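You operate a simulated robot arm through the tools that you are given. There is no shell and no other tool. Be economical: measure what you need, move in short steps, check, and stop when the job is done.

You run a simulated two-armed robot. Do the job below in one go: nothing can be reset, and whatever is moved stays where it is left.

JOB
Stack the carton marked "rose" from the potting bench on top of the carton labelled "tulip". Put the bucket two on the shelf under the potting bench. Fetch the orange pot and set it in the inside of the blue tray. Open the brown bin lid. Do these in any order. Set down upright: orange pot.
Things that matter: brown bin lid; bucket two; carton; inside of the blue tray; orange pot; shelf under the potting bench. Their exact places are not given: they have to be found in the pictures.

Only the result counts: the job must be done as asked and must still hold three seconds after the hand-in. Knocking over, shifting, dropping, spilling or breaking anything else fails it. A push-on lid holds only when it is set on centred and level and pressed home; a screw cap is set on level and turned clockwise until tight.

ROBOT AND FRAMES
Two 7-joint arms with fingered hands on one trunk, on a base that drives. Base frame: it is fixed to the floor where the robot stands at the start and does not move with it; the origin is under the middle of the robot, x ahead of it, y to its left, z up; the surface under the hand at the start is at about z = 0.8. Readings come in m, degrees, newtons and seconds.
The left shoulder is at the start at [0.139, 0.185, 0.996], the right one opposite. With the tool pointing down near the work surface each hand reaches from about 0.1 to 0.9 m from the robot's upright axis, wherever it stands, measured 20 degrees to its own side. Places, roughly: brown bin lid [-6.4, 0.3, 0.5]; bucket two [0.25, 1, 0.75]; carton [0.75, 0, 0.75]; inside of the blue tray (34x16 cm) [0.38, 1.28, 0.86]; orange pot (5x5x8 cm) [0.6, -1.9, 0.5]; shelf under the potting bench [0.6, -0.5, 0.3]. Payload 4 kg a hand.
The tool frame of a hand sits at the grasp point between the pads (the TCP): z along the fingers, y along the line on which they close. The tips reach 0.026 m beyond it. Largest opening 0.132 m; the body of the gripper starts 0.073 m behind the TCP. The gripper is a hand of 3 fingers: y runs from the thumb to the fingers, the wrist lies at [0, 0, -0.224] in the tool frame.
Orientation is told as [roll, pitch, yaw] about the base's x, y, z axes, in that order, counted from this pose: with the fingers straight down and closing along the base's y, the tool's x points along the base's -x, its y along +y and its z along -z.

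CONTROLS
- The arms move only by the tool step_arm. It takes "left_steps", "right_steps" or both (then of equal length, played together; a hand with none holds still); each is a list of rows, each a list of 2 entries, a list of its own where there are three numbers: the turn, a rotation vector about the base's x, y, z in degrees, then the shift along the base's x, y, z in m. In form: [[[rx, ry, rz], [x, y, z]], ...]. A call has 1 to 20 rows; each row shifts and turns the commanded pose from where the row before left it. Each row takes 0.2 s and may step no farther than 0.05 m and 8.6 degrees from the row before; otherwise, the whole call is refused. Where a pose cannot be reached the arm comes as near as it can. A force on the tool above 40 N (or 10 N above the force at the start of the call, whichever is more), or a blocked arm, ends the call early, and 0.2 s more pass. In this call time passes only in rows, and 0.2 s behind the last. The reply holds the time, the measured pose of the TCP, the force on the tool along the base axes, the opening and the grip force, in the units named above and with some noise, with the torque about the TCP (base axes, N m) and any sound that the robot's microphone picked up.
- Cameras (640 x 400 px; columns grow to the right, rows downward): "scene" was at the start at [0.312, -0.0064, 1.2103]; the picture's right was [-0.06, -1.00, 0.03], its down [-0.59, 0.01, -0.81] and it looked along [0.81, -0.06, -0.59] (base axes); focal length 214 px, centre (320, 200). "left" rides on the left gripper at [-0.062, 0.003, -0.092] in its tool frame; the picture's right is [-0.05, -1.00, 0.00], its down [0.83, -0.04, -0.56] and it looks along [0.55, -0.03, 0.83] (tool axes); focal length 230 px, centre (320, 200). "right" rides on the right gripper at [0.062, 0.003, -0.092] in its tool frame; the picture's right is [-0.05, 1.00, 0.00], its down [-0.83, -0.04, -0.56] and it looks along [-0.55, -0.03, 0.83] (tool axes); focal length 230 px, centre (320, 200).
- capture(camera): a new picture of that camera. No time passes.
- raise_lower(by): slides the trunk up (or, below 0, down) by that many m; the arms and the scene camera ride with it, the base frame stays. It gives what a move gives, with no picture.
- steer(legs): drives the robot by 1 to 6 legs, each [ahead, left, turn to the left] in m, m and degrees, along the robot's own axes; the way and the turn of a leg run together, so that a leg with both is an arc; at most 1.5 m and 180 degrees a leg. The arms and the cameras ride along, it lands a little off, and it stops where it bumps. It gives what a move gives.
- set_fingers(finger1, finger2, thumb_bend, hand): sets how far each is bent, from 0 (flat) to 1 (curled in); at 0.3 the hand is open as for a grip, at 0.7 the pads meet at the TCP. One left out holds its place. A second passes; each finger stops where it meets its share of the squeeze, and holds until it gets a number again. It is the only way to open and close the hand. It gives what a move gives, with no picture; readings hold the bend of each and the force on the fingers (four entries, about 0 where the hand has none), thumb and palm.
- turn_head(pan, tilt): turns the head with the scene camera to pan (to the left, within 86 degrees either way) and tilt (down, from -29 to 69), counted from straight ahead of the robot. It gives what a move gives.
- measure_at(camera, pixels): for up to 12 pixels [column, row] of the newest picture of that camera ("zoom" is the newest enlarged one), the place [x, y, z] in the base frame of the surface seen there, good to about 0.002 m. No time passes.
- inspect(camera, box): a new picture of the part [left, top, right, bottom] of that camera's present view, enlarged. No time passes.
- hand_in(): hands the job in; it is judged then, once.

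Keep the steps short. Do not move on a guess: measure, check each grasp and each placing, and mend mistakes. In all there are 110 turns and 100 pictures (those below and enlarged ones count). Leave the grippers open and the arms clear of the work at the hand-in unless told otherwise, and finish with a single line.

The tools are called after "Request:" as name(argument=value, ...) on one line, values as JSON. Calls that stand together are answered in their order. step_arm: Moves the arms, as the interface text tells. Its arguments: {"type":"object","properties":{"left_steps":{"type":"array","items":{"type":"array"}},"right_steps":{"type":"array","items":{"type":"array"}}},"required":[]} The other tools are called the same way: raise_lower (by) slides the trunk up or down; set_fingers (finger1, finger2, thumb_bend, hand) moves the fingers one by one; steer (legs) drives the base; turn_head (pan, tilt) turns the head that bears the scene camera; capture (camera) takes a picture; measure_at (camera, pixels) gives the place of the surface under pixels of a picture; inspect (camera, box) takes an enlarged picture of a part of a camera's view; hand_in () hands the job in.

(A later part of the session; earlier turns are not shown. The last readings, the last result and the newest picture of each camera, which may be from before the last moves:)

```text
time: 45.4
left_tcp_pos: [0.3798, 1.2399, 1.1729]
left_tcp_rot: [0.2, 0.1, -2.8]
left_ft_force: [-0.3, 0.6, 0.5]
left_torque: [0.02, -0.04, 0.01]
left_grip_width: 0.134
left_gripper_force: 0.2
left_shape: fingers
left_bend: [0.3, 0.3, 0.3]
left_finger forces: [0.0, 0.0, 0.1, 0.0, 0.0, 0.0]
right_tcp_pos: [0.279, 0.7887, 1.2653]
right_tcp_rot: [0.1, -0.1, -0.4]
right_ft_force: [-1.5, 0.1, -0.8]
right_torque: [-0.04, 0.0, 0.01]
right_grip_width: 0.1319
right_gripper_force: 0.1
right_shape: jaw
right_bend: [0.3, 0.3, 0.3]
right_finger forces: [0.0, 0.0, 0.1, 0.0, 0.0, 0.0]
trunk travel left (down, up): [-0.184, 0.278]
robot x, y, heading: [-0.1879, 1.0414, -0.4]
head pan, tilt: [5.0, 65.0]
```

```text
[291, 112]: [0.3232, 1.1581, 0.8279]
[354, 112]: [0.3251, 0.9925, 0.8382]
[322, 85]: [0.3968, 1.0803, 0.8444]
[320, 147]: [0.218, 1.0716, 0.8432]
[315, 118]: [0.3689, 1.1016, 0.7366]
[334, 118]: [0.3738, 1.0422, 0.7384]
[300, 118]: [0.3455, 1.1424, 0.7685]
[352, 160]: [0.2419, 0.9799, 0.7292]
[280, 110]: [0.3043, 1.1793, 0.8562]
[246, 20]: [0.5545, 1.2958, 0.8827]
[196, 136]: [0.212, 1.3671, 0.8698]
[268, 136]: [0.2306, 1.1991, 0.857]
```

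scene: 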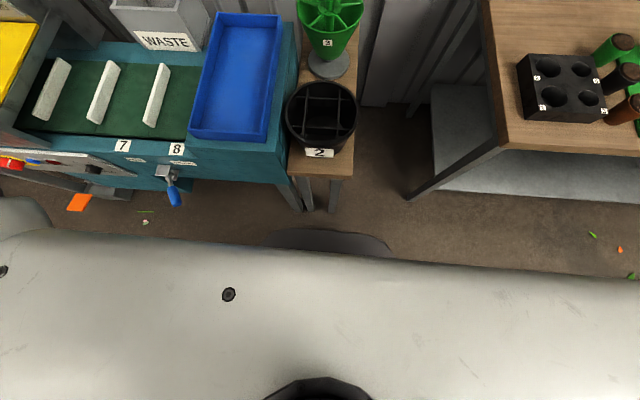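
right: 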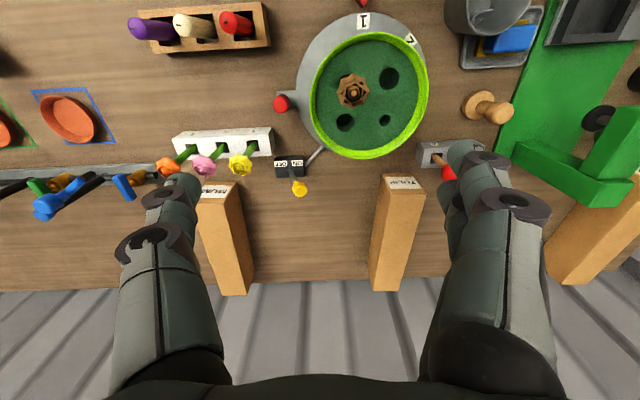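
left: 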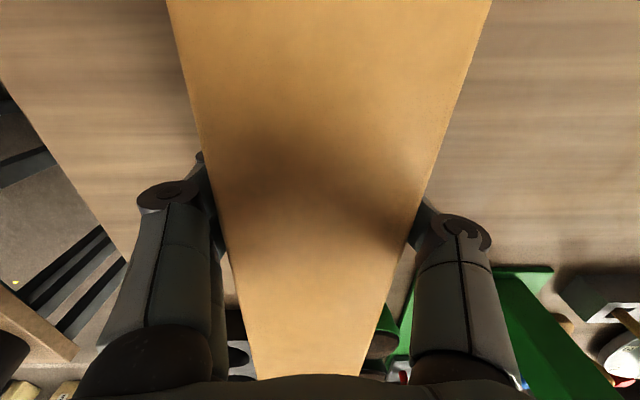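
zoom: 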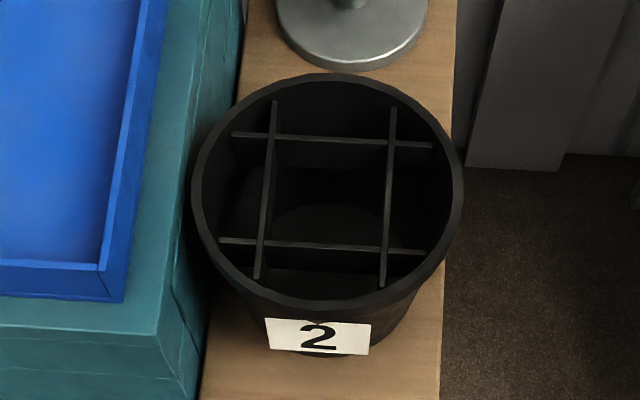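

The bucket (rim ⌀ ≈ 0.17, centre ≈ (0.31, 1.08)) has a #‑shaped grid. Measure the bars.

Request:
measure_at(camera="zoom", pixels=[[272, 120], [265, 195], [259, 265], [392, 125], [388, 195], [384, 270], [320, 139], [325, 245], [197, 190], [458, 190], [330, 76], [315, 303]])

```text
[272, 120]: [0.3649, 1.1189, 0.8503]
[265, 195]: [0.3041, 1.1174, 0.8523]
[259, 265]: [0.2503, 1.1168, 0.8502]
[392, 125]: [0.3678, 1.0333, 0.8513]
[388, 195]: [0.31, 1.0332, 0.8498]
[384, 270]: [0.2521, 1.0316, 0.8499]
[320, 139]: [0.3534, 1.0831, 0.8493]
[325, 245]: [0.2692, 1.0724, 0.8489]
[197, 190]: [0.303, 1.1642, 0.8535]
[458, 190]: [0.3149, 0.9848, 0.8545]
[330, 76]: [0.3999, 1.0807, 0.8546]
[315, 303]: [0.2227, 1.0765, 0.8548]
```

Bars along x at y 1.033 and 1.118, cross bars at x 0.269 and 0.3535; centre (0.311, 1.075). Plan: the right hand spans both x‑bars from the outside (balanced hold), tilted 35° forward so it later fits under the bench. Move left hand aside, right hand to above.

Request:
step_arm(right_steps=[[[0, -7, 0], [0.003, 0.0286, -0.02]], [[0, -7, 0], [0.003, 0.0286, -0.02]], [[0, -7, 0], [0.003, 0.0286, -0.03]], [[0, -7, 0], [0.003, 0.0286, -0.03]], [[0, -7, 0], [0.003, 0.0286, -0.03]], [[0, 0, 0.3], [0.003, 0.0286, -0.03]], [[0, 0, 0], [0.003, 0.0286, -0.03]], [[0, 0, 0], [0.003, 0.0286, -0.03]], [[0, 0, 0], [0.004, 0.0286, -0.03]], [[0, 0, 0], [0.004, 0.0286, -0.03]]], left_steps=[[[0, 0, 0], [0, 0.03, 0.03]], [[0, 0, 0], [0, 0.03, 0.03]], [[0, 0, 0], [0, 0.03, 0.03]], [[0, 0, 0], [0, 0.02, 0.03]], [[0, 0, 0], [0, 0, 0]], [[0, 0, 0], [0, 0, 0]], [[0, 0, 0], [0, 0, 0]], [[0, 0, 0], [0, 0, 0]], [[0, 0, 0], [0, 0, 0]], [[0, 0, 0], [0, 0, 0]]])

Request:
set_fingers(hand="right", finger1=0.35, finger2=0.35, thumb_bend=0.35)

Request:
capture(camera="right")

Request:
capture(camera="scene")

```text
time: 47.6
left_tcp_pos: [0.3788, 1.351, 1.2936]
left_tcp_rot: [0.1, -0.1, -2.7]
left_ft_force: [-0.2, -0.6, -0.3]
left_torque: [-0.01, 0.02, 0.0]
left_grip_width: 0.1343
left_gripper_force: 0.2
left_shape: fingers
left_bend: [0.3, 0.3, 0.3]
left_finger forces: [0.0, 0.0, 0.0, 0.1, 0.0, 0.0]
right_tcp_pos: [0.3178, 0.9955, 1.0438]
right_tcp_rot: [0.4, -35.2, -0.2]
right_ft_force: [0.6, -0.3, -0.2]
right_torque: [-0.01, -0.03, -0.04]
right_grip_width: 0.1319
right_gripper_force: 0.0
right_shape: jaw
right_bend: [0.3, 0.3, 0.3]
right_finger forces: [0.0, 0.0, 0.0, 0.0, 0.0, 0.0]
right hand out of reach, approached as far as the arm can: row 7, 8, 9, 10
trunk travel left (down, up): [-0.184, 0.278]
robot x, y, heading: [-0.1862, 1.0384, -0.2]
head pan, tilt: [5.0, 65.0]
```

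```text
time: 48.6
left_tcp_pos: [0.3816, 1.3516, 1.2911]
left_tcp_rot: [0.0, -0.1, -2.8]
left_ft_force: [-0.1, 1.1, 0.8]
left_torque: [0.03, 0.0, -0.01]
left_grip_width: 0.134
left_gripper_force: 0.0
left_shape: fingers
left_bend: [0.3, 0.3, 0.3]
left_finger forces: [0.0, 0.0, 0.0, 0.0, 0.0, 0.1]
right_tcp_pos: [0.3183, 0.9952, 1.0434]
right_tcp_rot: [0.4, -35.1, 0.0]
right_ft_force: [-0.3, 0.8, -0.3]
right_torque: [0.01, -0.02, -0.05]
right_grip_width: 0.1189
right_gripper_force: 0.1
right_shape: fingers
right_bend: [0.35, 0.35, 0.35]
right_finger forces: [0.1, 0.0, 0.1, 0.0, 0.0, 0.0]
trunk travel left (down, up): [-0.184, 0.278]
robot x, y, heading: [-0.1866, 1.0396, -0.4]
head pan, tilt: [5.0, 65.0]
```

```text
78 pictures are left
```

right: 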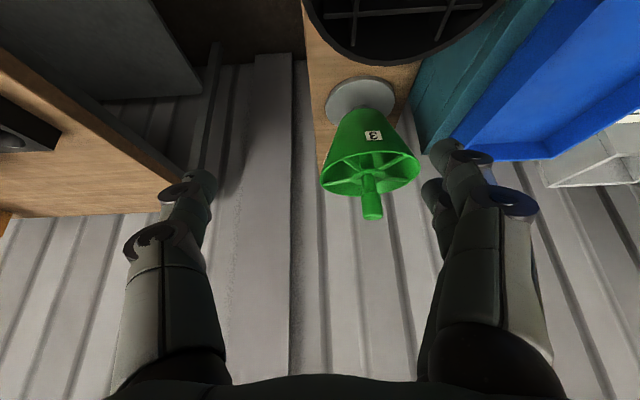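

```text
77 pictures are left
```

scene: 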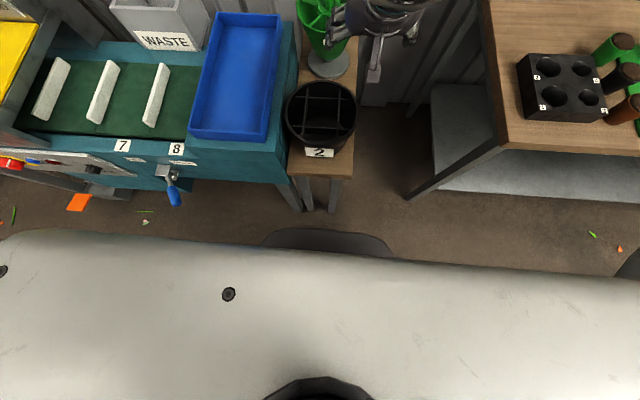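

The right arm can't cross farther; shift the base left 0.2 m instead, first drawing the left hand in.

Request:
step_arm(left_steps=[[[0, 0, 0], [-0.04, -0.02, 0]], [[0, 0, 0], [-0.04, -0.02, 0]], [[0, 0, 0], [-0.04, -0.02, 0]], [[0, 0, 0], [-0.04, 0, 0]]])

Request:
steer(legs=[[0, 0.2, 0.3]])

Request:
capture(camera="scene")

```text
time: 49.6
left_tcp_pos: [0.2162, 1.2899, 1.2925]
left_tcp_rot: [0.0, 0.0, -2.8]
left_ft_force: [-0.6, -0.3, -0.4]
left_torque: [0.02, -0.01, 0.0]
left_grip_width: 0.1342
left_gripper_force: 0.0
left_shape: fingers
left_bend: [0.3, 0.3, 0.3]
left_finger forces: [0.0, 0.0, 0.0, 0.0, 0.1, 0.0]
right_tcp_pos: [0.3169, 0.9963, 1.0441]
right_tcp_rot: [0.4, -35.1, -0.2]
right_ft_force: [0.4, -0.1, -0.1]
right_torque: [0.02, -0.02, 0.04]
right_grip_width: 0.1188
right_gripper_force: 0.0
right_shape: fingers
right_bend: [0.35, 0.35, 0.35]
right_finger forces: [0.0, 0.0, 0.0, 0.0, 0.0, 0.0]
trunk travel left (down, up): [-0.184, 0.278]
robot x, y, heading: [-0.1859, 1.0421, -0.3]
head pan, tilt: [5.0, 65.0]
```

```text
time: 51.2
left_tcp_pos: [0.2181, 1.49, 1.2919]
left_tcp_rot: [0.0, 0.0, -2.6]
left_ft_force: [0.5, 0.1, -0.6]
left_torque: [-0.01, -0.02, 0.03]
left_grip_width: 0.1341
left_gripper_force: 0.2
left_shape: fingers
left_bend: [0.3, 0.3, 0.3]
left_finger forces: [0.0, 0.1, 0.1, 0.0, 0.0, 0.1]
right_tcp_pos: [0.3193, 1.196, 1.0427]
right_tcp_rot: [0.3, -35.0, 0.2]
right_ft_force: [-1.1, 0.0, 0.2]
right_torque: [-0.02, 0.0, -0.01]
right_grip_width: 0.1188
right_gripper_force: 0.0
right_shape: fingers
right_bend: [0.35, 0.35, 0.35]
right_finger forces: [0.1, 0.0, 0.0, 0.0, 0.0, 0.0]
trunk travel left (down, up): [-0.184, 0.278]
robot x, y, heading: [-0.1827, 1.2395, -0.1]
head pan, tilt: [5.0, 65.0]
```

```text
76 pictures are left
```

scene: 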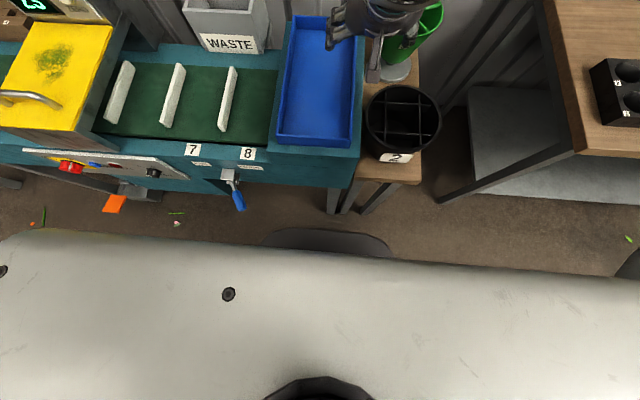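

Reduce the tilt to 25° (more clearance in the cells) and go above the bucket centre.

Request:
step_arm(right_steps=[[[0, 5, 0], [-0.003, -0.03, 0]], [[0, 5, 0], [-0.003, -0.03, 0]], [[0, 0, 0], [-0.003, -0.03, 0]], [[-0.4, 0, 0], [-0.004, -0.031, 0]], [[0, 0, 0], [0, 0, -0.04]], [[0, 0, 0], [0, 0, -0.04]], [[0, 0, 0], [0, 0, -0.03]]])

Request:
capture(camera="right")

Request:
inspect(camera="scene", box=[320, 40, 480, 180])

```text
time: 52.8
left_tcp_pos: [0.2184, 1.491, 1.2905]
left_tcp_rot: [0.1, 0.1, -2.6]
left_ft_force: [0.6, 1.1, 0.5]
left_torque: [-0.01, 0.0, 0.02]
left_grip_width: 0.1342
left_gripper_force: 0.2
left_shape: fingers
left_bend: [0.3, 0.3, 0.3]
left_finger forces: [0.0, 0.0, 0.0, 0.0, 0.0, 0.0]
right_tcp_pos: [0.3058, 1.0763, 0.9331]
right_tcp_rot: [0.0, -24.9, 0.3]
right_ft_force: [0.3, -0.2, 0.4]
right_torque: [0.01, 0.01, 0.0]
right_grip_width: 0.1188
right_gripper_force: 0.1
right_shape: fingers
right_bend: [0.35, 0.35, 0.35]
right_finger forces: [0.1, 0.0, 0.0, 0.0, 0.0, 0.0]
trunk travel left (down, up): [-0.184, 0.278]
robot x, y, heading: [-0.1834, 1.242, -0.0]
head pan, tilt: [5.0, 65.0]
```

```text
75 pictures are left
```

right: 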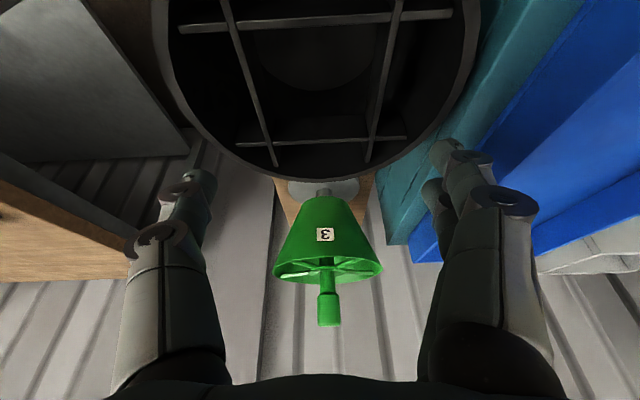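

```text
2.86 times, centred on (400, 110) of scene
```

zoom: 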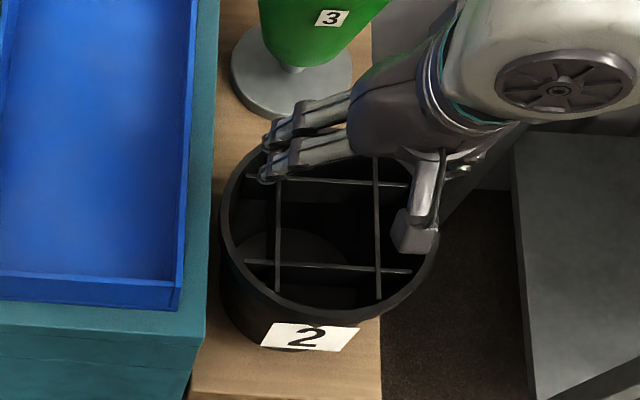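

Narrow the hand slightly (to ~0.105) so the fingers fall between bars and rim, then descend carefully.

Request:
set_fingers(hand="right", finger1=0.39, finger2=0.39, thumb_bend=0.39)

Request:
step_arm(right_steps=[[[0, 0, 0], [0, -0.001, -0.03]], [[0, 0, 0], [0, 0, -0.02]]])

Request:
inspect(camera="scene", box=[340, 50, 460, 170])

Request:
capture(camera="right")

```text
time: 53.8
left_tcp_pos: [0.218, 1.4899, 1.2916]
left_tcp_rot: [0.2, 0.1, -2.5]
left_ft_force: [-0.1, -0.7, 1.1]
left_torque: [-0.01, 0.0, -0.01]
left_grip_width: 0.1341
left_gripper_force: 0.0
left_shape: fingers
left_bend: [0.3, 0.3, 0.3]
left_finger forces: [0.0, 0.0, 0.0, 0.0, 0.0, 0.0]
right_tcp_pos: [0.3062, 1.0757, 0.9341]
right_tcp_rot: [0.0, -25.0, 0.4]
right_ft_force: [-0.3, -0.1, 0.2]
right_torque: [-0.02, 0.0, 0.02]
right_grip_width: 0.1055
right_gripper_force: 0.1
right_shape: fingers
right_bend: [0.39, 0.39, 0.39]
right_finger forces: [0.0, 0.0, 0.0, 0.1, 0.0, 0.1]
trunk travel left (down, up): [-0.184, 0.278]
robot x, y, heading: [-0.1857, 1.2412, 0.2]
head pan, tilt: [5.0, 65.0]
```

```text
time: 54.4
left_tcp_pos: [0.2196, 1.4902, 1.2914]
left_tcp_rot: [0.2, 0.1, -2.5]
left_ft_force: [0.2, 0.3, 0.6]
left_torque: [0.02, -0.01, -0.02]
left_grip_width: 0.1344
left_gripper_force: 0.0
left_shape: fingers
left_bend: [0.3, 0.3, 0.3]
left_finger forces: [0.1, 0.0, 0.0, 0.1, 0.1, 0.0]
right_tcp_pos: [0.3173, 1.0699, 0.8909]
right_tcp_rot: [0.1, -24.7, 0.6]
right_ft_force: [-0.2, -0.2, 0.4]
right_torque: [0.04, 0.04, -0.01]
right_grip_width: 0.1056
right_gripper_force: 0.0
right_shape: fingers
right_bend: [0.39, 0.39, 0.39]
right_finger forces: [0.0, 0.1, 0.0, 0.0, 0.0, 0.0]
right hand out of reach, approached as far as the arm can: row 2
trunk travel left (down, up): [-0.184, 0.278]
robot x, y, heading: [-0.1878, 1.2408, 0.0]
head pan, tilt: [5.0, 65.0]
```

```text
3.33 times, centred on (400, 110) of scene
```

zoom: 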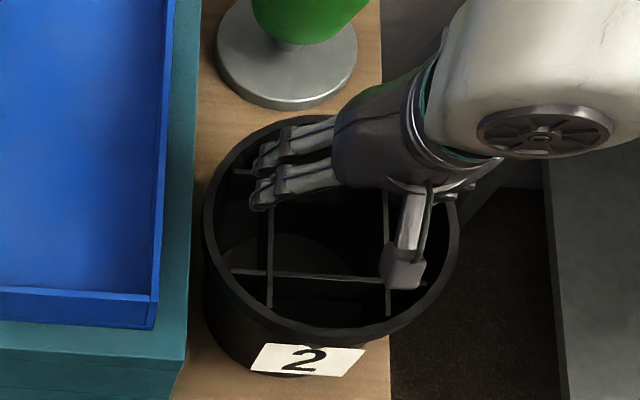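

```text
72 pictures are left
```

right: 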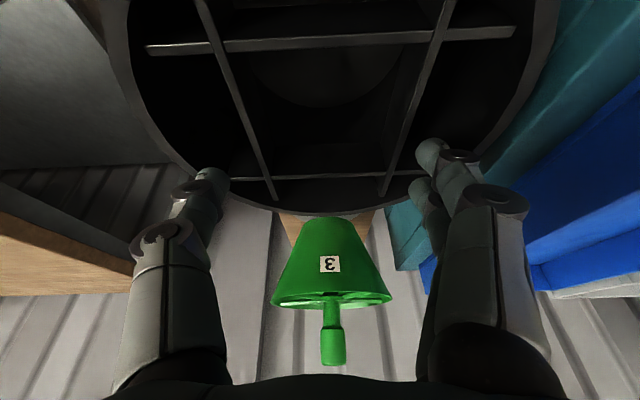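

The arm is folded too tightly. Raise the hand, back the base 0.2 m and re-extend.

Request:
step_arm(right_steps=[[[0, 0, 0], [-0.005, 0.002, 0.04]], [[0, 0, 0], [-0.005, 0.003, 0.04]]])

Request:
steer(legs=[[-0.2, 0, 0]])

Request:
step_arm(right_steps=[[[0, 0, 0], [0.04, 0, 0]], [[0, 0, 0], [0.04, 0, 0]], [[0, 0, 0], [0.04, 0, 0]], [[0, 0, 0], [0.04, 0, 0]], [[0, 0, 0], [0.03, 0, 0]]])

```text
time: 55.0
left_tcp_pos: [0.2166, 1.491, 1.2916]
left_tcp_rot: [0.0, 0.1, -2.5]
left_ft_force: [0.4, 0.4, -0.6]
left_torque: [0.02, -0.03, 0.0]
left_grip_width: 0.1339
left_gripper_force: 0.0
left_shape: fingers
left_bend: [0.3, 0.3, 0.3]
left_finger forces: [0.0, 0.0, 0.1, 0.0, 0.0, 0.0]
right_tcp_pos: [0.3062, 1.0768, 0.9734]
right_tcp_rot: [0.1, -25.2, 0.5]
right_ft_force: [0.1, -0.1, 0.8]
right_torque: [0.01, -0.01, -0.01]
right_grip_width: 0.1054
right_gripper_force: 0.1
right_shape: fingers
right_bend: [0.39, 0.39, 0.39]
right_finger forces: [0.1, 0.0, 0.0, 0.1, 0.1, 0.0]
trunk travel left (down, up): [-0.184, 0.278]
robot x, y, heading: [-0.1827, 1.2395, -0.2]
head pan, tilt: [5.0, 65.0]
```

```text
time: 56.6
left_tcp_pos: [0.0178, 1.4923, 1.2912]
left_tcp_rot: [0.1, 0.1, -2.4]
left_ft_force: [-0.2, 0.4, -0.4]
left_torque: [0.0, -0.05, -0.03]
left_grip_width: 0.1342
left_gripper_force: 0.1
left_shape: fingers
left_bend: [0.3, 0.3, 0.3]
left_finger forces: [0.1, 0.0, 0.0, 0.1, 0.0, 0.0]
right_tcp_pos: [0.1071, 1.0774, 0.9721]
right_tcp_rot: [-0.1, -25.0, 0.5]
right_ft_force: [-0.7, 0.3, -0.7]
right_torque: [0.0, 0.04, -0.01]
right_grip_width: 0.1054
right_gripper_force: 0.1
right_shape: fingers
right_bend: [0.39, 0.39, 0.39]
right_finger forces: [0.0, 0.0, 0.1, 0.1, 0.1, 0.0]
trunk travel left (down, up): [-0.184, 0.278]
robot x, y, heading: [-0.3899, 1.2416, 0.1]
head pan, tilt: [5.0, 65.0]
```

```text
time: 57.8
left_tcp_pos: [0.0163, 1.4911, 1.2903]
left_tcp_rot: [0.1, 0.2, -2.4]
left_ft_force: [1.0, -0.1, -0.7]
left_torque: [0.03, 0.02, -0.01]
left_grip_width: 0.1343
left_gripper_force: 0.0
left_shape: fingers
left_bend: [0.3, 0.3, 0.3]
left_finger forces: [0.0, 0.0, 0.0, 0.0, 0.0, 0.1]
right_tcp_pos: [0.2961, 1.0768, 0.9721]
right_tcp_rot: [0.0, -24.9, 0.4]
right_ft_force: [-0.4, -0.4, -0.4]
right_torque: [-0.04, -0.01, 0.0]
right_grip_width: 0.1057
right_gripper_force: 0.1
right_shape: fingers
right_bend: [0.39, 0.39, 0.39]
right_finger forces: [0.1, 0.0, 0.0, 0.0, 0.1, 0.1]
trunk travel left (down, up): [-0.184, 0.278]
robot x, y, heading: [-0.3842, 1.24, 0.1]
head pan, tilt: [5.0, 65.0]
```

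Now to x 0.306 and down to z 0.887.

Request:
step_arm(right_steps=[[[0, 0, -0.3], [0.01, -0.0015, -0.03]], [[0, 0, 0], [0, 0, -0.03]], [[0, 0, 0], [0, 0, -0.025]]])

Request:
turn_head(pan=-15, tilt=50)

Request:
inspect(camera="scene", box=[240, 100, 400, 230])

Request:
capture(camera="right")

```text
time: 58.6
left_tcp_pos: [0.016, 1.4908, 1.2903]
left_tcp_rot: [0.2, 0.1, -2.4]
left_ft_force: [-0.2, -0.3, -0.4]
left_torque: [0.0, 0.03, -0.01]
left_grip_width: 0.1342
left_gripper_force: 0.1
left_shape: fingers
left_bend: [0.3, 0.3, 0.3]
left_finger forces: [0.1, 0.1, 0.0, 0.0, 0.0, 0.0]
right_tcp_pos: [0.3061, 1.0739, 0.8884]
right_tcp_rot: [0.0, -24.9, 0.1]
right_ft_force: [-0.2, -0.4, -0.6]
right_torque: [-0.04, -0.03, -0.01]
right_grip_width: 0.1054
right_gripper_force: 0.0
right_shape: fingers
right_bend: [0.39, 0.39, 0.39]
right_finger forces: [0.1, 0.0, 0.1, 0.0, 0.0, 0.0]
trunk travel left (down, up): [-0.184, 0.278]
robot x, y, heading: [-0.3862, 1.2412, 0.3]
head pan, tilt: [5.0, 65.0]
```

```text
time: 59.4
left_tcp_pos: [0.0157, 1.4922, 1.2909]
left_tcp_rot: [0.1, 0.1, -2.4]
left_ft_force: [0.1, -0.2, -0.1]
left_torque: [0.02, 0.0, 0.03]
left_grip_width: 0.134
left_gripper_force: 0.1
left_shape: fingers
left_bend: [0.3, 0.3, 0.3]
left_finger forces: [0.0, 0.0, 0.1, 0.0, 0.0, 0.0]
right_tcp_pos: [0.305, 1.0723, 0.8877]
right_tcp_rot: [0.0, -25.0, 0.1]
right_ft_force: [-0.7, -0.2, 0.0]
right_torque: [-0.03, -0.04, 0.01]
right_grip_width: 0.1055
right_gripper_force: 0.0
right_shape: fingers
right_bend: [0.39, 0.39, 0.39]
right_finger forces: [0.0, 0.1, 0.0, 0.0, 0.0, 0.0]
trunk travel left (down, up): [-0.184, 0.278]
robot x, y, heading: [-0.3906, 1.2374, 0.0]
head pan, tilt: [-15.0, 50.0]
```

```text
3.08 times, centred on (320, 165) of scene
```

zoom: 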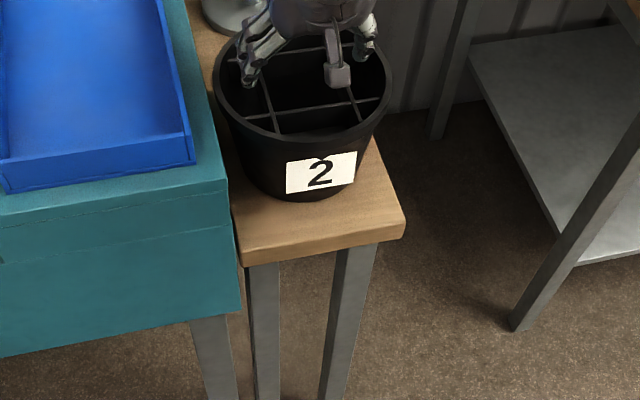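

```text
70 pictures are left
```

right: 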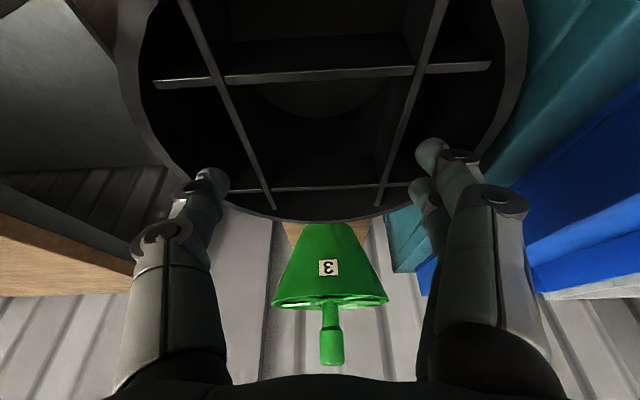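

Geometry agrees. Descend 0.046 in small steps.

Request:
step_arm(right_steps=[[[0, 0, 0], [0, 0.0015, -0.015]], [[0, 0, 0], [0, 0, -0.015]], [[0, 0, 0], [0, 0, -0.015]]])

Request:
capture(camera="right")

Request:
inspect(camera="scene", box=[270, 90, 350, 160])

```text
time: 60.2
left_tcp_pos: [0.017, 1.4924, 1.2906]
left_tcp_rot: [0.1, 0.1, -2.4]
left_ft_force: [-0.2, 0.0, -0.3]
left_torque: [-0.01, -0.06, -0.01]
left_grip_width: 0.134
left_gripper_force: 0.1
left_shape: fingers
left_bend: [0.3, 0.3, 0.3]
left_finger forces: [0.0, 0.0, 0.0, 0.0, 0.1, 0.0]
right_tcp_pos: [0.306, 1.0766, 0.8422]
right_tcp_rot: [0.1, -25.0, 0.1]
right_ft_force: [-0.4, 0.2, 0.7]
right_torque: [0.01, 0.02, -0.01]
right_grip_width: 0.1054
right_gripper_force: 0.1
right_shape: fingers
right_bend: [0.39, 0.39, 0.39]
right_finger forces: [0.1, 0.0, 0.0, 0.0, 0.1, 0.0]
trunk travel left (down, up): [-0.184, 0.278]
robot x, y, heading: [-0.3854, 1.2347, 0.3]
head pan, tilt: [-15.0, 50.0]
```

```text
69 pictures are left
```

right: 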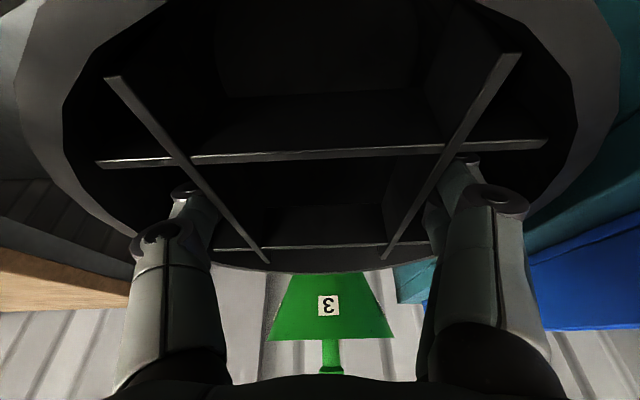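

```text
5.71 times, centred on (310, 125) of scene
```

zoom: 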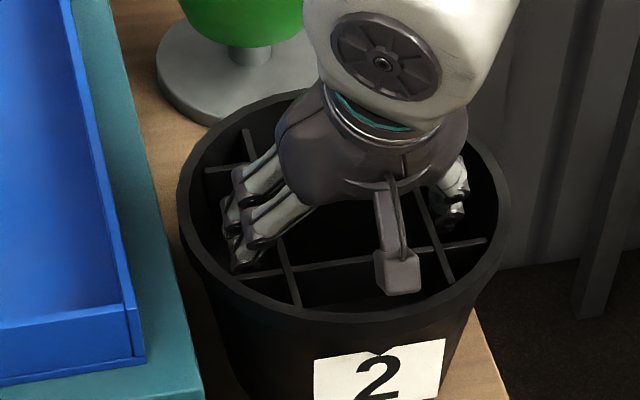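

The fingers are in the side cells outside the two bars, which look like deep dividers. Lower 0.012 more and close.

Request:
step_arm(right_steps=[[[0, 0, 0], [0, -0.001, -0.012]]])

Request:
set_fingers(hand="right", finger1=0.7, finger2=0.7, thumb_bend=0.7)

Request:
step_arm(right_steps=[[[0, 0, 0], [0, 0, 0.015]], [[0, 0, 0], [0, 0, 0.02]]])

Request:
inspect(camera="scene", box=[240, 80, 400, 230])

```text
time: 60.6
left_tcp_pos: [0.0168, 1.4924, 1.2911]
left_tcp_rot: [0.1, 0.1, -2.5]
left_ft_force: [0.2, -0.2, 0.7]
left_torque: [-0.02, 0.01, 0.02]
left_grip_width: 0.134
left_gripper_force: 0.1
left_shape: fingers
left_bend: [0.3, 0.3, 0.3]
left_finger forces: [0.1, 0.0, 0.0, 0.0, 0.0, 0.1]
right_tcp_pos: [0.3053, 1.0728, 0.8316]
right_tcp_rot: [0.0, -25.0, 0.2]
right_ft_force: [-0.5, 0.8, 1.7]
right_torque: [0.02, 0.07, 0.02]
right_grip_width: 0.1056
right_gripper_force: 0.5
right_shape: fingers
right_bend: [0.39, 0.39, 0.39]
right_finger forces: [1.1, 0.1, 0.0, 0.1, 0.0, 0.0]
trunk travel left (down, up): [-0.184, 0.278]
robot x, y, heading: [-0.383, 1.2394, -0.0]
head pan, tilt: [-15.0, 50.0]
```

```text
time: 61.6
left_tcp_pos: [0.0172, 1.4902, 1.2909]
left_tcp_rot: [0.1, 0.2, -2.4]
left_ft_force: [0.9, -0.3, -0.8]
left_torque: [-0.02, 0.0, 0.02]
left_grip_width: 0.134
left_gripper_force: 0.1
left_shape: fingers
left_bend: [0.3, 0.3, 0.3]
left_finger forces: [0.0, 0.0, 0.0, 0.1, 0.0, 0.0]
right_tcp_pos: [0.304, 1.0717, 0.831]
right_tcp_rot: [0.1, -25.1, 0.1]
right_ft_force: [-0.5, 0.1, -2.1]
right_torque: [0.02, 0.04, 0.0]
right_grip_width: 0.0798
right_gripper_force: 25.9
right_shape: fingers
right_bend: [0.62, 0.47, 0.61]
right_finger forces: [15.5, 11.7, 0.0, 0.0, 25.0, 0.1]
trunk travel left (down, up): [-0.184, 0.278]
robot x, y, heading: [-0.389, 1.2387, -0.1]
head pan, tilt: [-15.0, 50.0]
```

```text
time: 62.2
left_tcp_pos: [0.016, 1.4916, 1.2915]
left_tcp_rot: [0.0, 0.0, -2.4]
left_ft_force: [-0.6, -0.8, -0.9]
left_torque: [0.01, -0.02, -0.01]
left_grip_width: 0.134
left_gripper_force: 0.0
left_shape: fingers
left_bend: [0.3, 0.3, 0.3]
left_finger forces: [0.1, 0.1, 0.0, 0.0, 0.0, 0.0]
right_tcp_pos: [0.3071, 1.0744, 0.8654]
right_tcp_rot: [0.0, -25.0, 0.3]
right_ft_force: [-1.0, -0.9, -1.8]
right_torque: [-0.03, 0.01, -0.04]
right_grip_width: 0.0802
right_gripper_force: 26.0
right_shape: fingers
right_bend: [0.62, 0.47, 0.62]
right_finger forces: [15.4, 11.6, 0.0, 0.0, 25.1, 0.0]
trunk travel left (down, up): [-0.184, 0.278]
robot x, y, heading: [-0.3844, 1.237, -0.2]
head pan, tilt: [-15.0, 50.0]
```

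```text
2.67 times, centred on (320, 155) of scene
```

zoom: 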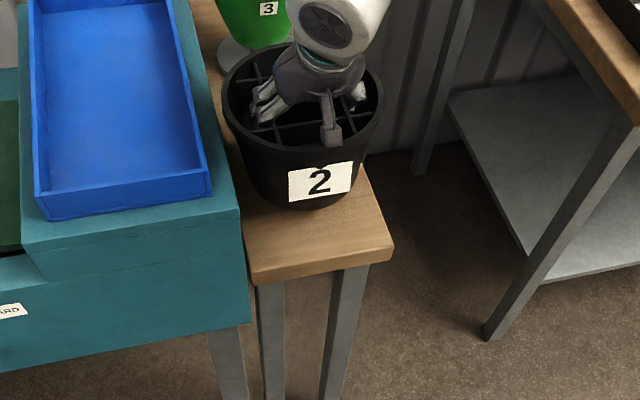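

Is it lifted? Measure rim and label height.

Request:
measure_at(camera="zoom", pixels=[[320, 147], [228, 95], [379, 95], [320, 183], [345, 190], [330, 240]])

Request:
step_arm(right_steps=[[[0, 0, 0], [0, 0, 0.03]], [[0, 0, 0], [0, 0, 0.03]]])

Request:
capture(camera="scene")

Request:
capture(camera="right")

```text
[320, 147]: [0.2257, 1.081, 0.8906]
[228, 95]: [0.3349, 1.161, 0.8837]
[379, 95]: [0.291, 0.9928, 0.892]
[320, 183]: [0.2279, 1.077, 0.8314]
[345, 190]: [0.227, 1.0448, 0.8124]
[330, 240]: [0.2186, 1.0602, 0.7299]
```

```text
time: 62.8
left_tcp_pos: [0.0151, 1.4917, 1.2916]
left_tcp_rot: [0.1, 0.0, -2.3]
left_ft_force: [-0.2, -0.1, 0.3]
left_torque: [-0.02, 0.01, 0.01]
left_grip_width: 0.1344
left_gripper_force: 0.1
left_shape: fingers
left_bend: [0.3, 0.3, 0.3]
left_finger forces: [0.1, 0.1, 0.0, 0.1, 0.0, 0.0]
right_tcp_pos: [0.3051, 1.0757, 0.9235]
right_tcp_rot: [0.1, -25.1, 0.1]
right_ft_force: [-0.5, 0.0, -1.3]
right_torque: [0.0, -0.02, -0.02]
right_grip_width: 0.0799
right_gripper_force: 26.2
right_shape: fingers
right_bend: [0.62, 0.47, 0.62]
right_finger forces: [15.4, 11.5, 0.0, 0.1, 25.2, 0.0]
trunk travel left (down, up): [-0.184, 0.278]
robot x, y, heading: [-0.3876, 1.2391, 0.2]
head pan, tilt: [-15.0, 50.0]
```

```text
66 pictures are left
```

scene: 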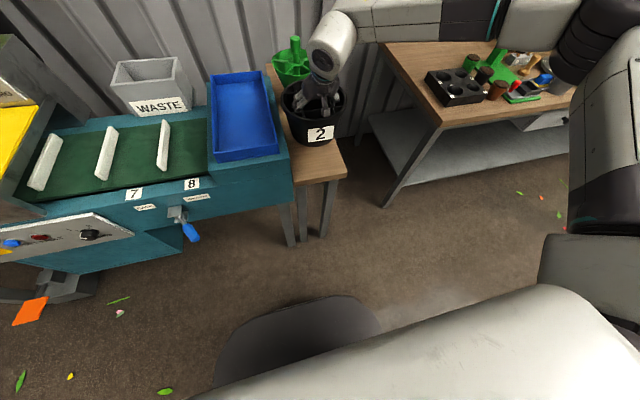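

```text
65 pictures are left
```

right: 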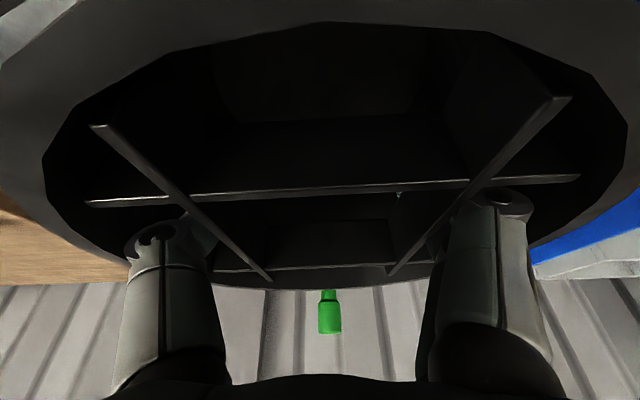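

Lifted cleanly, level. Measure the shelf's left part and the drawer box under the bench.

Request:
inspect(camera="scene", box=[340, 30, 580, 220])

Request:
measure_at(camera="scene", pixels=[[372, 120], [400, 182], [390, 140], [440, 170], [520, 160], [525, 125], [550, 122], [560, 150], [440, 124], [420, 150], [480, 150]])

```text
2.11 times, centred on (460, 125) of scene
```

zoom: 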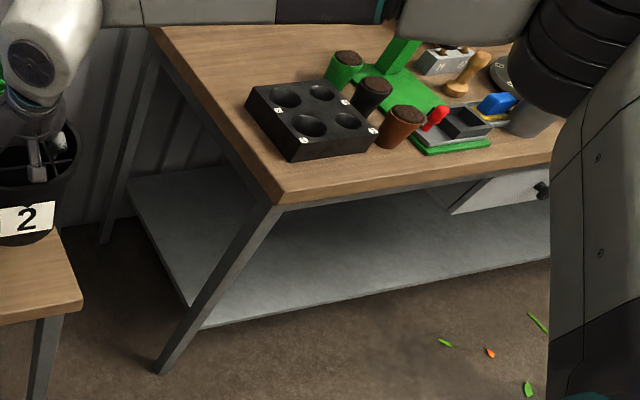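

```text
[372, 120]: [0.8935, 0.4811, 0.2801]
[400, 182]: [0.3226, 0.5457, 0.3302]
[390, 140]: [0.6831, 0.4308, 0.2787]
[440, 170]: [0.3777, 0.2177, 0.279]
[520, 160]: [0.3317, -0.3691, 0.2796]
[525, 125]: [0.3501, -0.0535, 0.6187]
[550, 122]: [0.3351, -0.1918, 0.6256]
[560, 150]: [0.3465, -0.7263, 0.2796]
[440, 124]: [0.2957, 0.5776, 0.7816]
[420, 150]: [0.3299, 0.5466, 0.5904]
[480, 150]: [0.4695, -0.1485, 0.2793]
```

Free shelf area at y≈0.28 (leg at 0.55, drawer box starts ~0.0). Back off and slide right; the hand will stand at y≈0.28.

Request:
steer(legs=[[-0.4, 0, 0], [0, -0.8, 0]])

Request:
raise_lower(by=-0.18)

```text
time: 69.3
left_tcp_pos: [-0.3904, 0.6821, 1.2907]
left_tcp_rot: [0.0, 0.1, -2.9]
left_ft_force: [-0.5, -0.2, -0.1]
left_torque: [0.0, -0.04, -0.02]
left_grip_width: 0.1338
left_gripper_force: 0.1
left_shape: fingers
left_bend: [0.3, 0.3, 0.3]
left_finger forces: [0.0, 0.1, 0.0, 0.0, 0.0, 0.0]
right_tcp_pos: [-0.1043, 0.2633, 0.9223]
right_tcp_rot: [0.0, -24.9, -0.4]
right_ft_force: [-0.5, 0.1, -0.9]
right_torque: [0.02, 0.01, -0.01]
right_grip_width: 0.08
right_gripper_force: 25.8
right_shape: fingers
right_bend: [0.62, 0.47, 0.62]
right_finger forces: [15.4, 11.6, 0.0, 0.0, 25.2, 0.1]
trunk travel left (down, up): [-0.184, 0.278]
robot x, y, heading: [-0.7953, 0.4346, -0.4]
head pan, tilt: [-15.0, 50.0]
```

```text
time: 71.3
left_tcp_pos: [-0.2802, 0.6817, 0.9777]
left_tcp_rot: [-0.8, 15.8, -3.0]
left_ft_force: [0.9, -0.3, -0.4]
left_torque: [0.01, -0.03, -0.05]
left_grip_width: 0.134
left_gripper_force: 0.0
left_shape: fingers
left_bend: [0.3, 0.3, 0.3]
left_finger forces: [0.0, 0.0, 0.0, 0.0, 0.0, 0.1]
right_tcp_pos: [-0.1039, 0.2644, 0.7451]
right_tcp_rot: [0.0, -25.2, -0.5]
right_ft_force: [-0.1, 1.0, -1.5]
right_torque: [0.0, 0.02, -0.01]
right_grip_width: 0.08
right_gripper_force: 26.4
right_shape: fingers
right_bend: [0.62, 0.47, 0.62]
right_finger forces: [15.3, 11.7, 0.1, 0.0, 25.3, 0.0]
trunk travel left (down, up): [-0.004, 0.458]
robot x, y, heading: [-0.7978, 0.4323, -0.5]
head pan, tilt: [-15.0, 50.0]
```

Lower the right hand to z ≈ 0.45 in front of the shelf (still at x −0.10) and view.

Request:
step_arm(right_steps=[[[0, 0, 0], [0, 0, -0.042]], [[0, 0, 0], [0, 0, -0.042]], [[0, 0, 0], [0, 0, -0.042]], [[0, 0, 0], [0, 0, -0.042]], [[0, 0, 0], [0, 0, -0.042]], [[0, 0, 0], [0, 0, -0.042]], [[0, 0, 0], [0, 0, -0.038]]])

Request:
turn_head(pan=-10, tilt=35)

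Request:
capture(camera="scene")

```text
time: 72.9
left_tcp_pos: [-0.2775, 0.6809, 0.9743]
left_tcp_rot: [-0.6, 16.1, -3.0]
left_ft_force: [1.0, -0.3, 0.2]
left_torque: [0.02, 0.02, -0.02]
left_grip_width: 0.134
left_gripper_force: 0.1
left_shape: fingers
left_bend: [0.3, 0.3, 0.3]
left_finger forces: [0.0, 0.1, 0.0, 0.0, 0.0, 0.0]
right_tcp_pos: [-0.1044, 0.2632, 0.4503]
right_tcp_rot: [0.0, -25.0, -0.6]
right_ft_force: [-0.3, 0.3, -2.0]
right_torque: [0.01, 0.01, -0.04]
right_grip_width: 0.0799
right_gripper_force: 25.6
right_shape: fingers
right_bend: [0.62, 0.47, 0.62]
right_finger forces: [15.2, 11.7, 0.1, 0.0, 25.2, 0.0]
trunk travel left (down, up): [-0.004, 0.458]
robot x, y, heading: [-0.7969, 0.4347, -0.8]
head pan, tilt: [-15.0, 50.0]
```

```text
time: 73.6
left_tcp_pos: [-0.2792, 0.6817, 0.9757]
left_tcp_rot: [-0.7, 15.9, -3.0]
left_ft_force: [0.6, 0.3, -0.1]
left_torque: [-0.02, 0.0, -0.01]
left_grip_width: 0.1339
left_gripper_force: 0.0
left_shape: fingers
left_bend: [0.3, 0.3, 0.3]
left_finger forces: [0.0, 0.1, 0.0, 0.0, 0.0, 0.1]
right_tcp_pos: [-0.1056, 0.2619, 0.4514]
right_tcp_rot: [0.0, -25.0, -0.4]
right_ft_force: [-0.4, -0.5, -1.5]
right_torque: [0.0, 0.02, -0.03]
right_grip_width: 0.0804
right_gripper_force: 25.7
right_shape: fingers
right_bend: [0.62, 0.47, 0.62]
right_finger forces: [15.2, 11.7, 0.0, 0.1, 25.2, 0.1]
trunk travel left (down, up): [-0.004, 0.458]
robot x, y, heading: [-0.7957, 0.4335, -0.7]
head pan, tilt: [-10.0, 35.0]
```

```text
63 pictures are left
```

scene: 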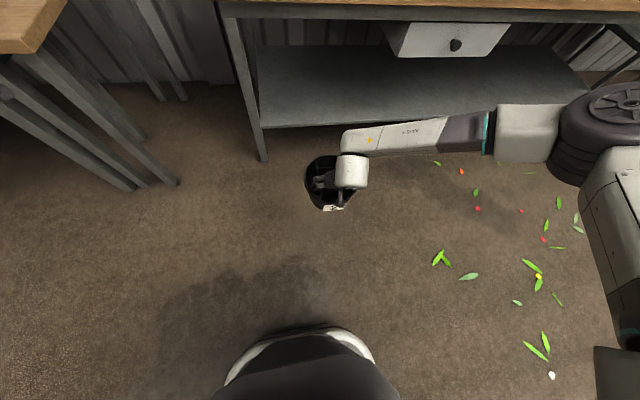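

The forearm sticks out to the right; extending the arm straightens it. Extend 0.12 ahead and 0.04 down, then measure the forearm.

Request:
step_arm(right_steps=[[[0, 0, 0], [0.03, 0.005, -0.01]], [[0, 0, 0], [0.03, 0.005, -0.01]], [[0, 0, 0], [0.03, 0.005, -0.01]], [[0, 0, 0], [0.03, 0.005, -0.01]], [[0, 0, 0.5], [0.02, 0, -0.005]]])

Request:
capture(camera="scene")

```text
time: 74.8
left_tcp_pos: [-0.2794, 0.6811, 0.9744]
left_tcp_rot: [-0.7, 15.9, -2.9]
left_ft_force: [-0.4, -0.4, 0.5]
left_torque: [-0.04, -0.01, -0.02]
left_grip_width: 0.1341
left_gripper_force: 0.1
left_shape: fingers
left_bend: [0.3, 0.3, 0.3]
left_finger forces: [0.0, 0.1, 0.0, 0.1, 0.0, 0.1]
right_tcp_pos: [-0.0119, 0.2304, 0.4567]
right_tcp_rot: [0.1, -25.0, 0.1]
right_ft_force: [0.0, -0.7, -1.5]
right_torque: [0.0, 0.01, -0.01]
right_grip_width: 0.0803
right_gripper_force: 25.7
right_shape: fingers
right_bend: [0.62, 0.47, 0.62]
right_finger forces: [15.0, 11.5, 0.0, 0.0, 24.9, 0.0]
right hand out of reach, approached as far as the arm can: row 2, 3, 4, 5
trunk travel left (down, up): [-0.004, 0.458]
robot x, y, heading: [-0.7918, 0.4317, -0.3]
head pan, tilt: [-10.0, 35.0]
```

```text
62 pictures are left
```

scene: 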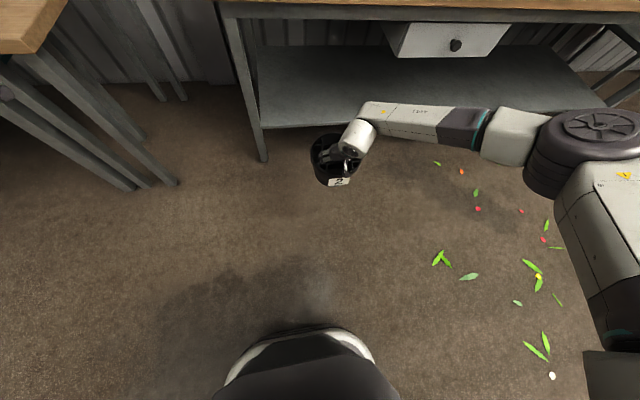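

Request:
measure_at(camera="scene", pixels=[[600, 122], [620, 180], [510, 125], [440, 115], [375, 108], [400, 108], [355, 130], [545, 30], [230, 60], [250, 15], [420, 45]])

```text
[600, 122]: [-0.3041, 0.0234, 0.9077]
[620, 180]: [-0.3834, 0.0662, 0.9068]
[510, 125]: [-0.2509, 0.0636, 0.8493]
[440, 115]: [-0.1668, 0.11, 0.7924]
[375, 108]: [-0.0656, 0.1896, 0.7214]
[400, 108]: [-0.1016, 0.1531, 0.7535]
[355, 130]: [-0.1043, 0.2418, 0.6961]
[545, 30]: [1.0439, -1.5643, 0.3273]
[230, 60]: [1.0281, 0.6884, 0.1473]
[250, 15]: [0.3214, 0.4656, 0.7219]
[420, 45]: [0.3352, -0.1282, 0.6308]
```

Extended, the forearm slopes well out of the way, but the pose is at its limit. Back a little and lower to see the forearm profile at carrying height.

Request:
step_arm(right_steps=[[[0, 0, 0], [-0.02, 0.01, -0.01]], [[0, 0, 0], [-0.02, 0.01, -0.015]], [[0, 0, 0], [0, 0.01, -0.015]], [[0, 0, 0], [0, 0, -0.015]]])

Request:
capture(camera="scene")

Request:
measure_at(camera="scene", pixels=[[600, 122], [510, 125], [440, 115], [375, 115], [400, 115], [355, 130], [300, 12], [300, 18], [300, 6], [300, 22]])

```text
time: 75.8
left_tcp_pos: [-0.2778, 0.6819, 0.9751]
left_tcp_rot: [-0.8, 15.9, -2.9]
left_ft_force: [-0.5, -0.5, -0.4]
left_torque: [-0.02, -0.02, 0.02]
left_grip_width: 0.1343
left_gripper_force: 0.0
left_shape: fingers
left_bend: [0.3, 0.3, 0.3]
left_finger forces: [0.0, 0.0, 0.0, 0.0, 0.1, 0.0]
right_tcp_pos: [-0.0627, 0.2408, 0.4173]
right_tcp_rot: [0.1, -24.9, 0.1]
right_ft_force: [0.8, 0.9, -1.4]
right_torque: [0.02, 0.01, -0.01]
right_grip_width: 0.0799
right_gripper_force: 26.0
right_shape: fingers
right_bend: [0.62, 0.47, 0.62]
right_finger forces: [15.0, 11.5, 0.0, 0.0, 25.0, 0.1]
right hand out of reach, approached as far as the arm can: row 2, 3, 4
trunk travel left (down, up): [-0.004, 0.458]
robot x, y, heading: [-0.7967, 0.4317, -0.5]
head pan, tilt: [-10.0, 35.0]
```

```text
61 pictures are left
```

scene: 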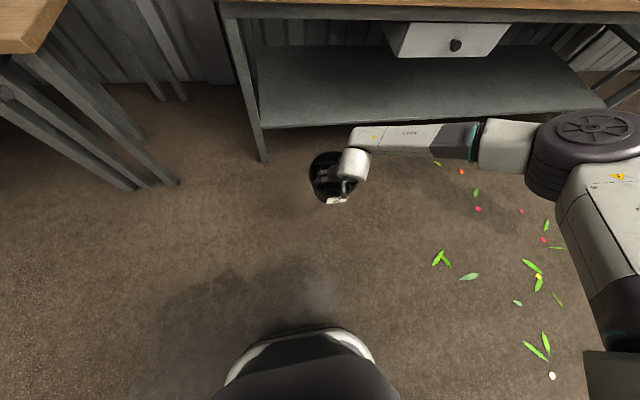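

```text
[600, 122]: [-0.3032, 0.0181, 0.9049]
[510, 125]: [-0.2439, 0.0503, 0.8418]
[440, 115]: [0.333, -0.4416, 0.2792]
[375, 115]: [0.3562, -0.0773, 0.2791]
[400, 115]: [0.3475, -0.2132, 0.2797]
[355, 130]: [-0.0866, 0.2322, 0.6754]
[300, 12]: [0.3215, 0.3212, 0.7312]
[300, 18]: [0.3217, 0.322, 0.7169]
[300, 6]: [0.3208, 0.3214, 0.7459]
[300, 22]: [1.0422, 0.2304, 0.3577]
```

Request:
step_arm(right_steps=[[[0, 0, 0], [-0.02, 0, 0]], [[0, 0, 0], [-0.02, 0, -0.005]], [[0, 0, 0], [-0.02, 0, -0.007]], [[0, 0, 0], [0, 0, -0.005]]])

Request:
inspect(camera="scene", box=[280, 80, 640, 240])

```text
time: 76.8
left_tcp_pos: [-0.2779, 0.6809, 0.975]
left_tcp_rot: [-0.7, 15.9, -3.0]
left_ft_force: [-0.3, 0.3, 0.1]
left_torque: [0.03, -0.01, 0.0]
left_grip_width: 0.1342
left_gripper_force: 0.0
left_shape: fingers
left_bend: [0.3, 0.3, 0.3]
left_finger forces: [0.0, 0.0, 0.0, 0.1, 0.0, 0.0]
right_tcp_pos: [-0.1226, 0.2425, 0.4019]
right_tcp_rot: [-0.1, -25.0, 0.1]
right_ft_force: [0.1, 0.2, -2.0]
right_torque: [-0.04, 0.02, 0.0]
right_grip_width: 0.0798
right_gripper_force: 25.8
right_shape: fingers
right_bend: [0.62, 0.47, 0.62]
right_finger forces: [15.0, 11.6, 0.1, 0.1, 25.0, 0.0]
trunk travel left (down, up): [-0.004, 0.458]
robot x, y, heading: [-0.7935, 0.433, -0.2]
head pan, tilt: [-10.0, 35.0]
```

```text
1.78 times, centred on (460, 160) of scene
```

zoom: 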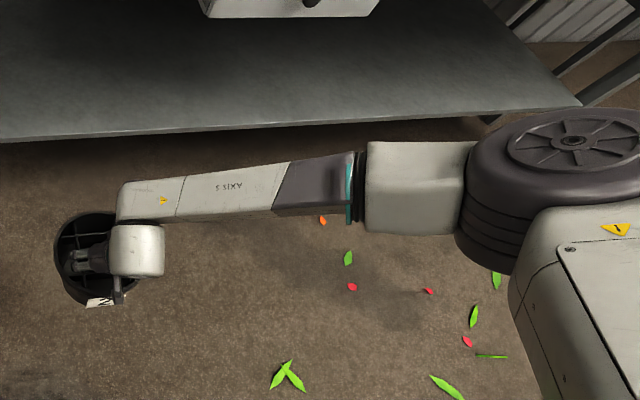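

Request:
measure_at(camera="zoom", pixels=[[125, 190], [130, 205], [135, 240], [180, 182], [240, 172], [290, 168], [340, 162], [400, 150], [470, 160], [560, 140], [100, 225], [85, 300]])

```text
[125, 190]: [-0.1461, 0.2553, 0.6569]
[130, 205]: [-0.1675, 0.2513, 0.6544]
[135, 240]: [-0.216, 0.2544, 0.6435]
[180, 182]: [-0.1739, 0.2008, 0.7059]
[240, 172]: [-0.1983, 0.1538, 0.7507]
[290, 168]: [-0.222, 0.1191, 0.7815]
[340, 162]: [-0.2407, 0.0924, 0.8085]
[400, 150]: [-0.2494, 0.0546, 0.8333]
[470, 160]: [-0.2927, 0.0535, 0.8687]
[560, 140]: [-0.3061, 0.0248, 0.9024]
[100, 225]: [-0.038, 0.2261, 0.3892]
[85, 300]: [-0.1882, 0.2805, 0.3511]
```

At this height the forearm would reach z≈0.70 under the rail (bottom 0.713 at x 0.32) if TCP x ≤ 0.368. Plan: set the bucket down with its centre ~2 cm inside the shelf edge, release, then push it farther in. Drive ahead 0.40 first and check.

Request:
steer(legs=[[0.4, 0, 0]])

Request:
turn_head(pan=-10, tilt=60)

Request:
capture(camera="scene")

Request:
capture(camera="left")

```text
time: 79.3
left_tcp_pos: [0.1219, 0.6795, 0.9745]
left_tcp_rot: [-0.7, 16.0, -3.0]
left_ft_force: [-0.2, -0.4, -0.8]
left_torque: [0.0, 0.05, -0.01]
left_grip_width: 0.1342
left_gripper_force: 0.0
left_shape: fingers
left_bend: [0.3, 0.3, 0.3]
left_finger forces: [0.0, 0.1, 0.0, 0.0, 0.0, 0.0]
right_tcp_pos: [0.2774, 0.2393, 0.4029]
right_tcp_rot: [0.0, -25.0, 0.0]
right_ft_force: [1.0, 0.0, -1.9]
right_torque: [0.0, -0.01, -0.01]
right_grip_width: 0.0795
right_gripper_force: 26.1
right_shape: fingers
right_bend: [0.62, 0.47, 0.62]
right_finger forces: [15.0, 11.6, 0.1, 0.1, 25.0, 0.1]
trunk travel left (down, up): [-0.004, 0.458]
robot x, y, heading: [-0.3912, 0.4309, -0.2]
head pan, tilt: [-10.0, 35.0]
```

```text
time: 80.2
left_tcp_pos: [0.121, 0.6793, 0.975]
left_tcp_rot: [-0.7, 15.9, -2.9]
left_ft_force: [0.1, -0.3, 0.4]
left_torque: [0.01, -0.01, 0.01]
left_grip_width: 0.1342
left_gripper_force: 0.1
left_shape: fingers
left_bend: [0.3, 0.3, 0.3]
left_finger forces: [0.1, 0.0, 0.0, 0.0, 0.1, 0.0]
right_tcp_pos: [0.2777, 0.2396, 0.4021]
right_tcp_rot: [0.0, -25.0, 0.1]
right_ft_force: [-0.1, -0.5, -1.9]
right_torque: [-0.01, -0.03, 0.03]
right_grip_width: 0.0797
right_gripper_force: 25.6
right_shape: fingers
right_bend: [0.62, 0.47, 0.62]
right_finger forces: [15.0, 11.4, 0.1, 0.1, 24.9, 0.1]
trunk travel left (down, up): [-0.004, 0.458]
robot x, y, heading: [-0.3946, 0.4308, -0.2]
head pan, tilt: [-10.0, 60.0]
```

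```text
59 pictures are left
```

scene: 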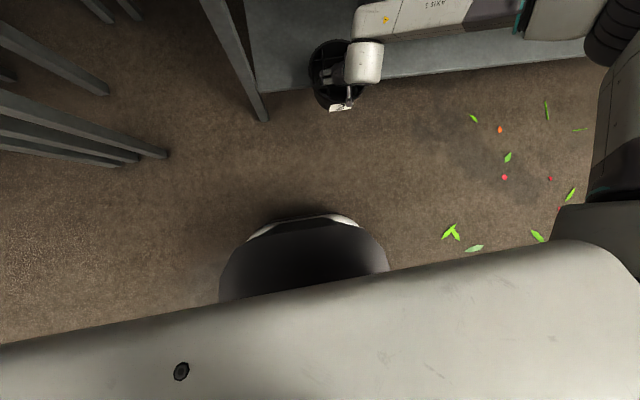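

```text
58 pictures are left
```

left: 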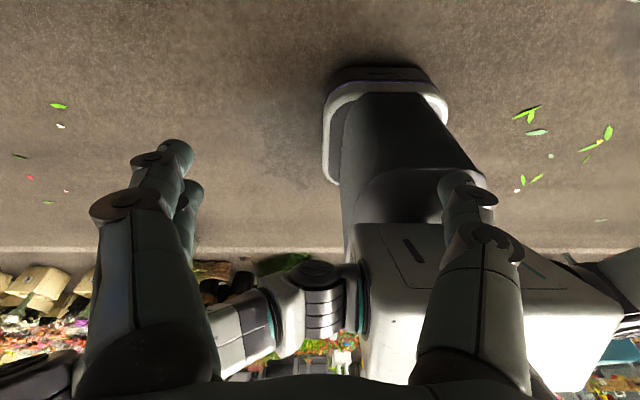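

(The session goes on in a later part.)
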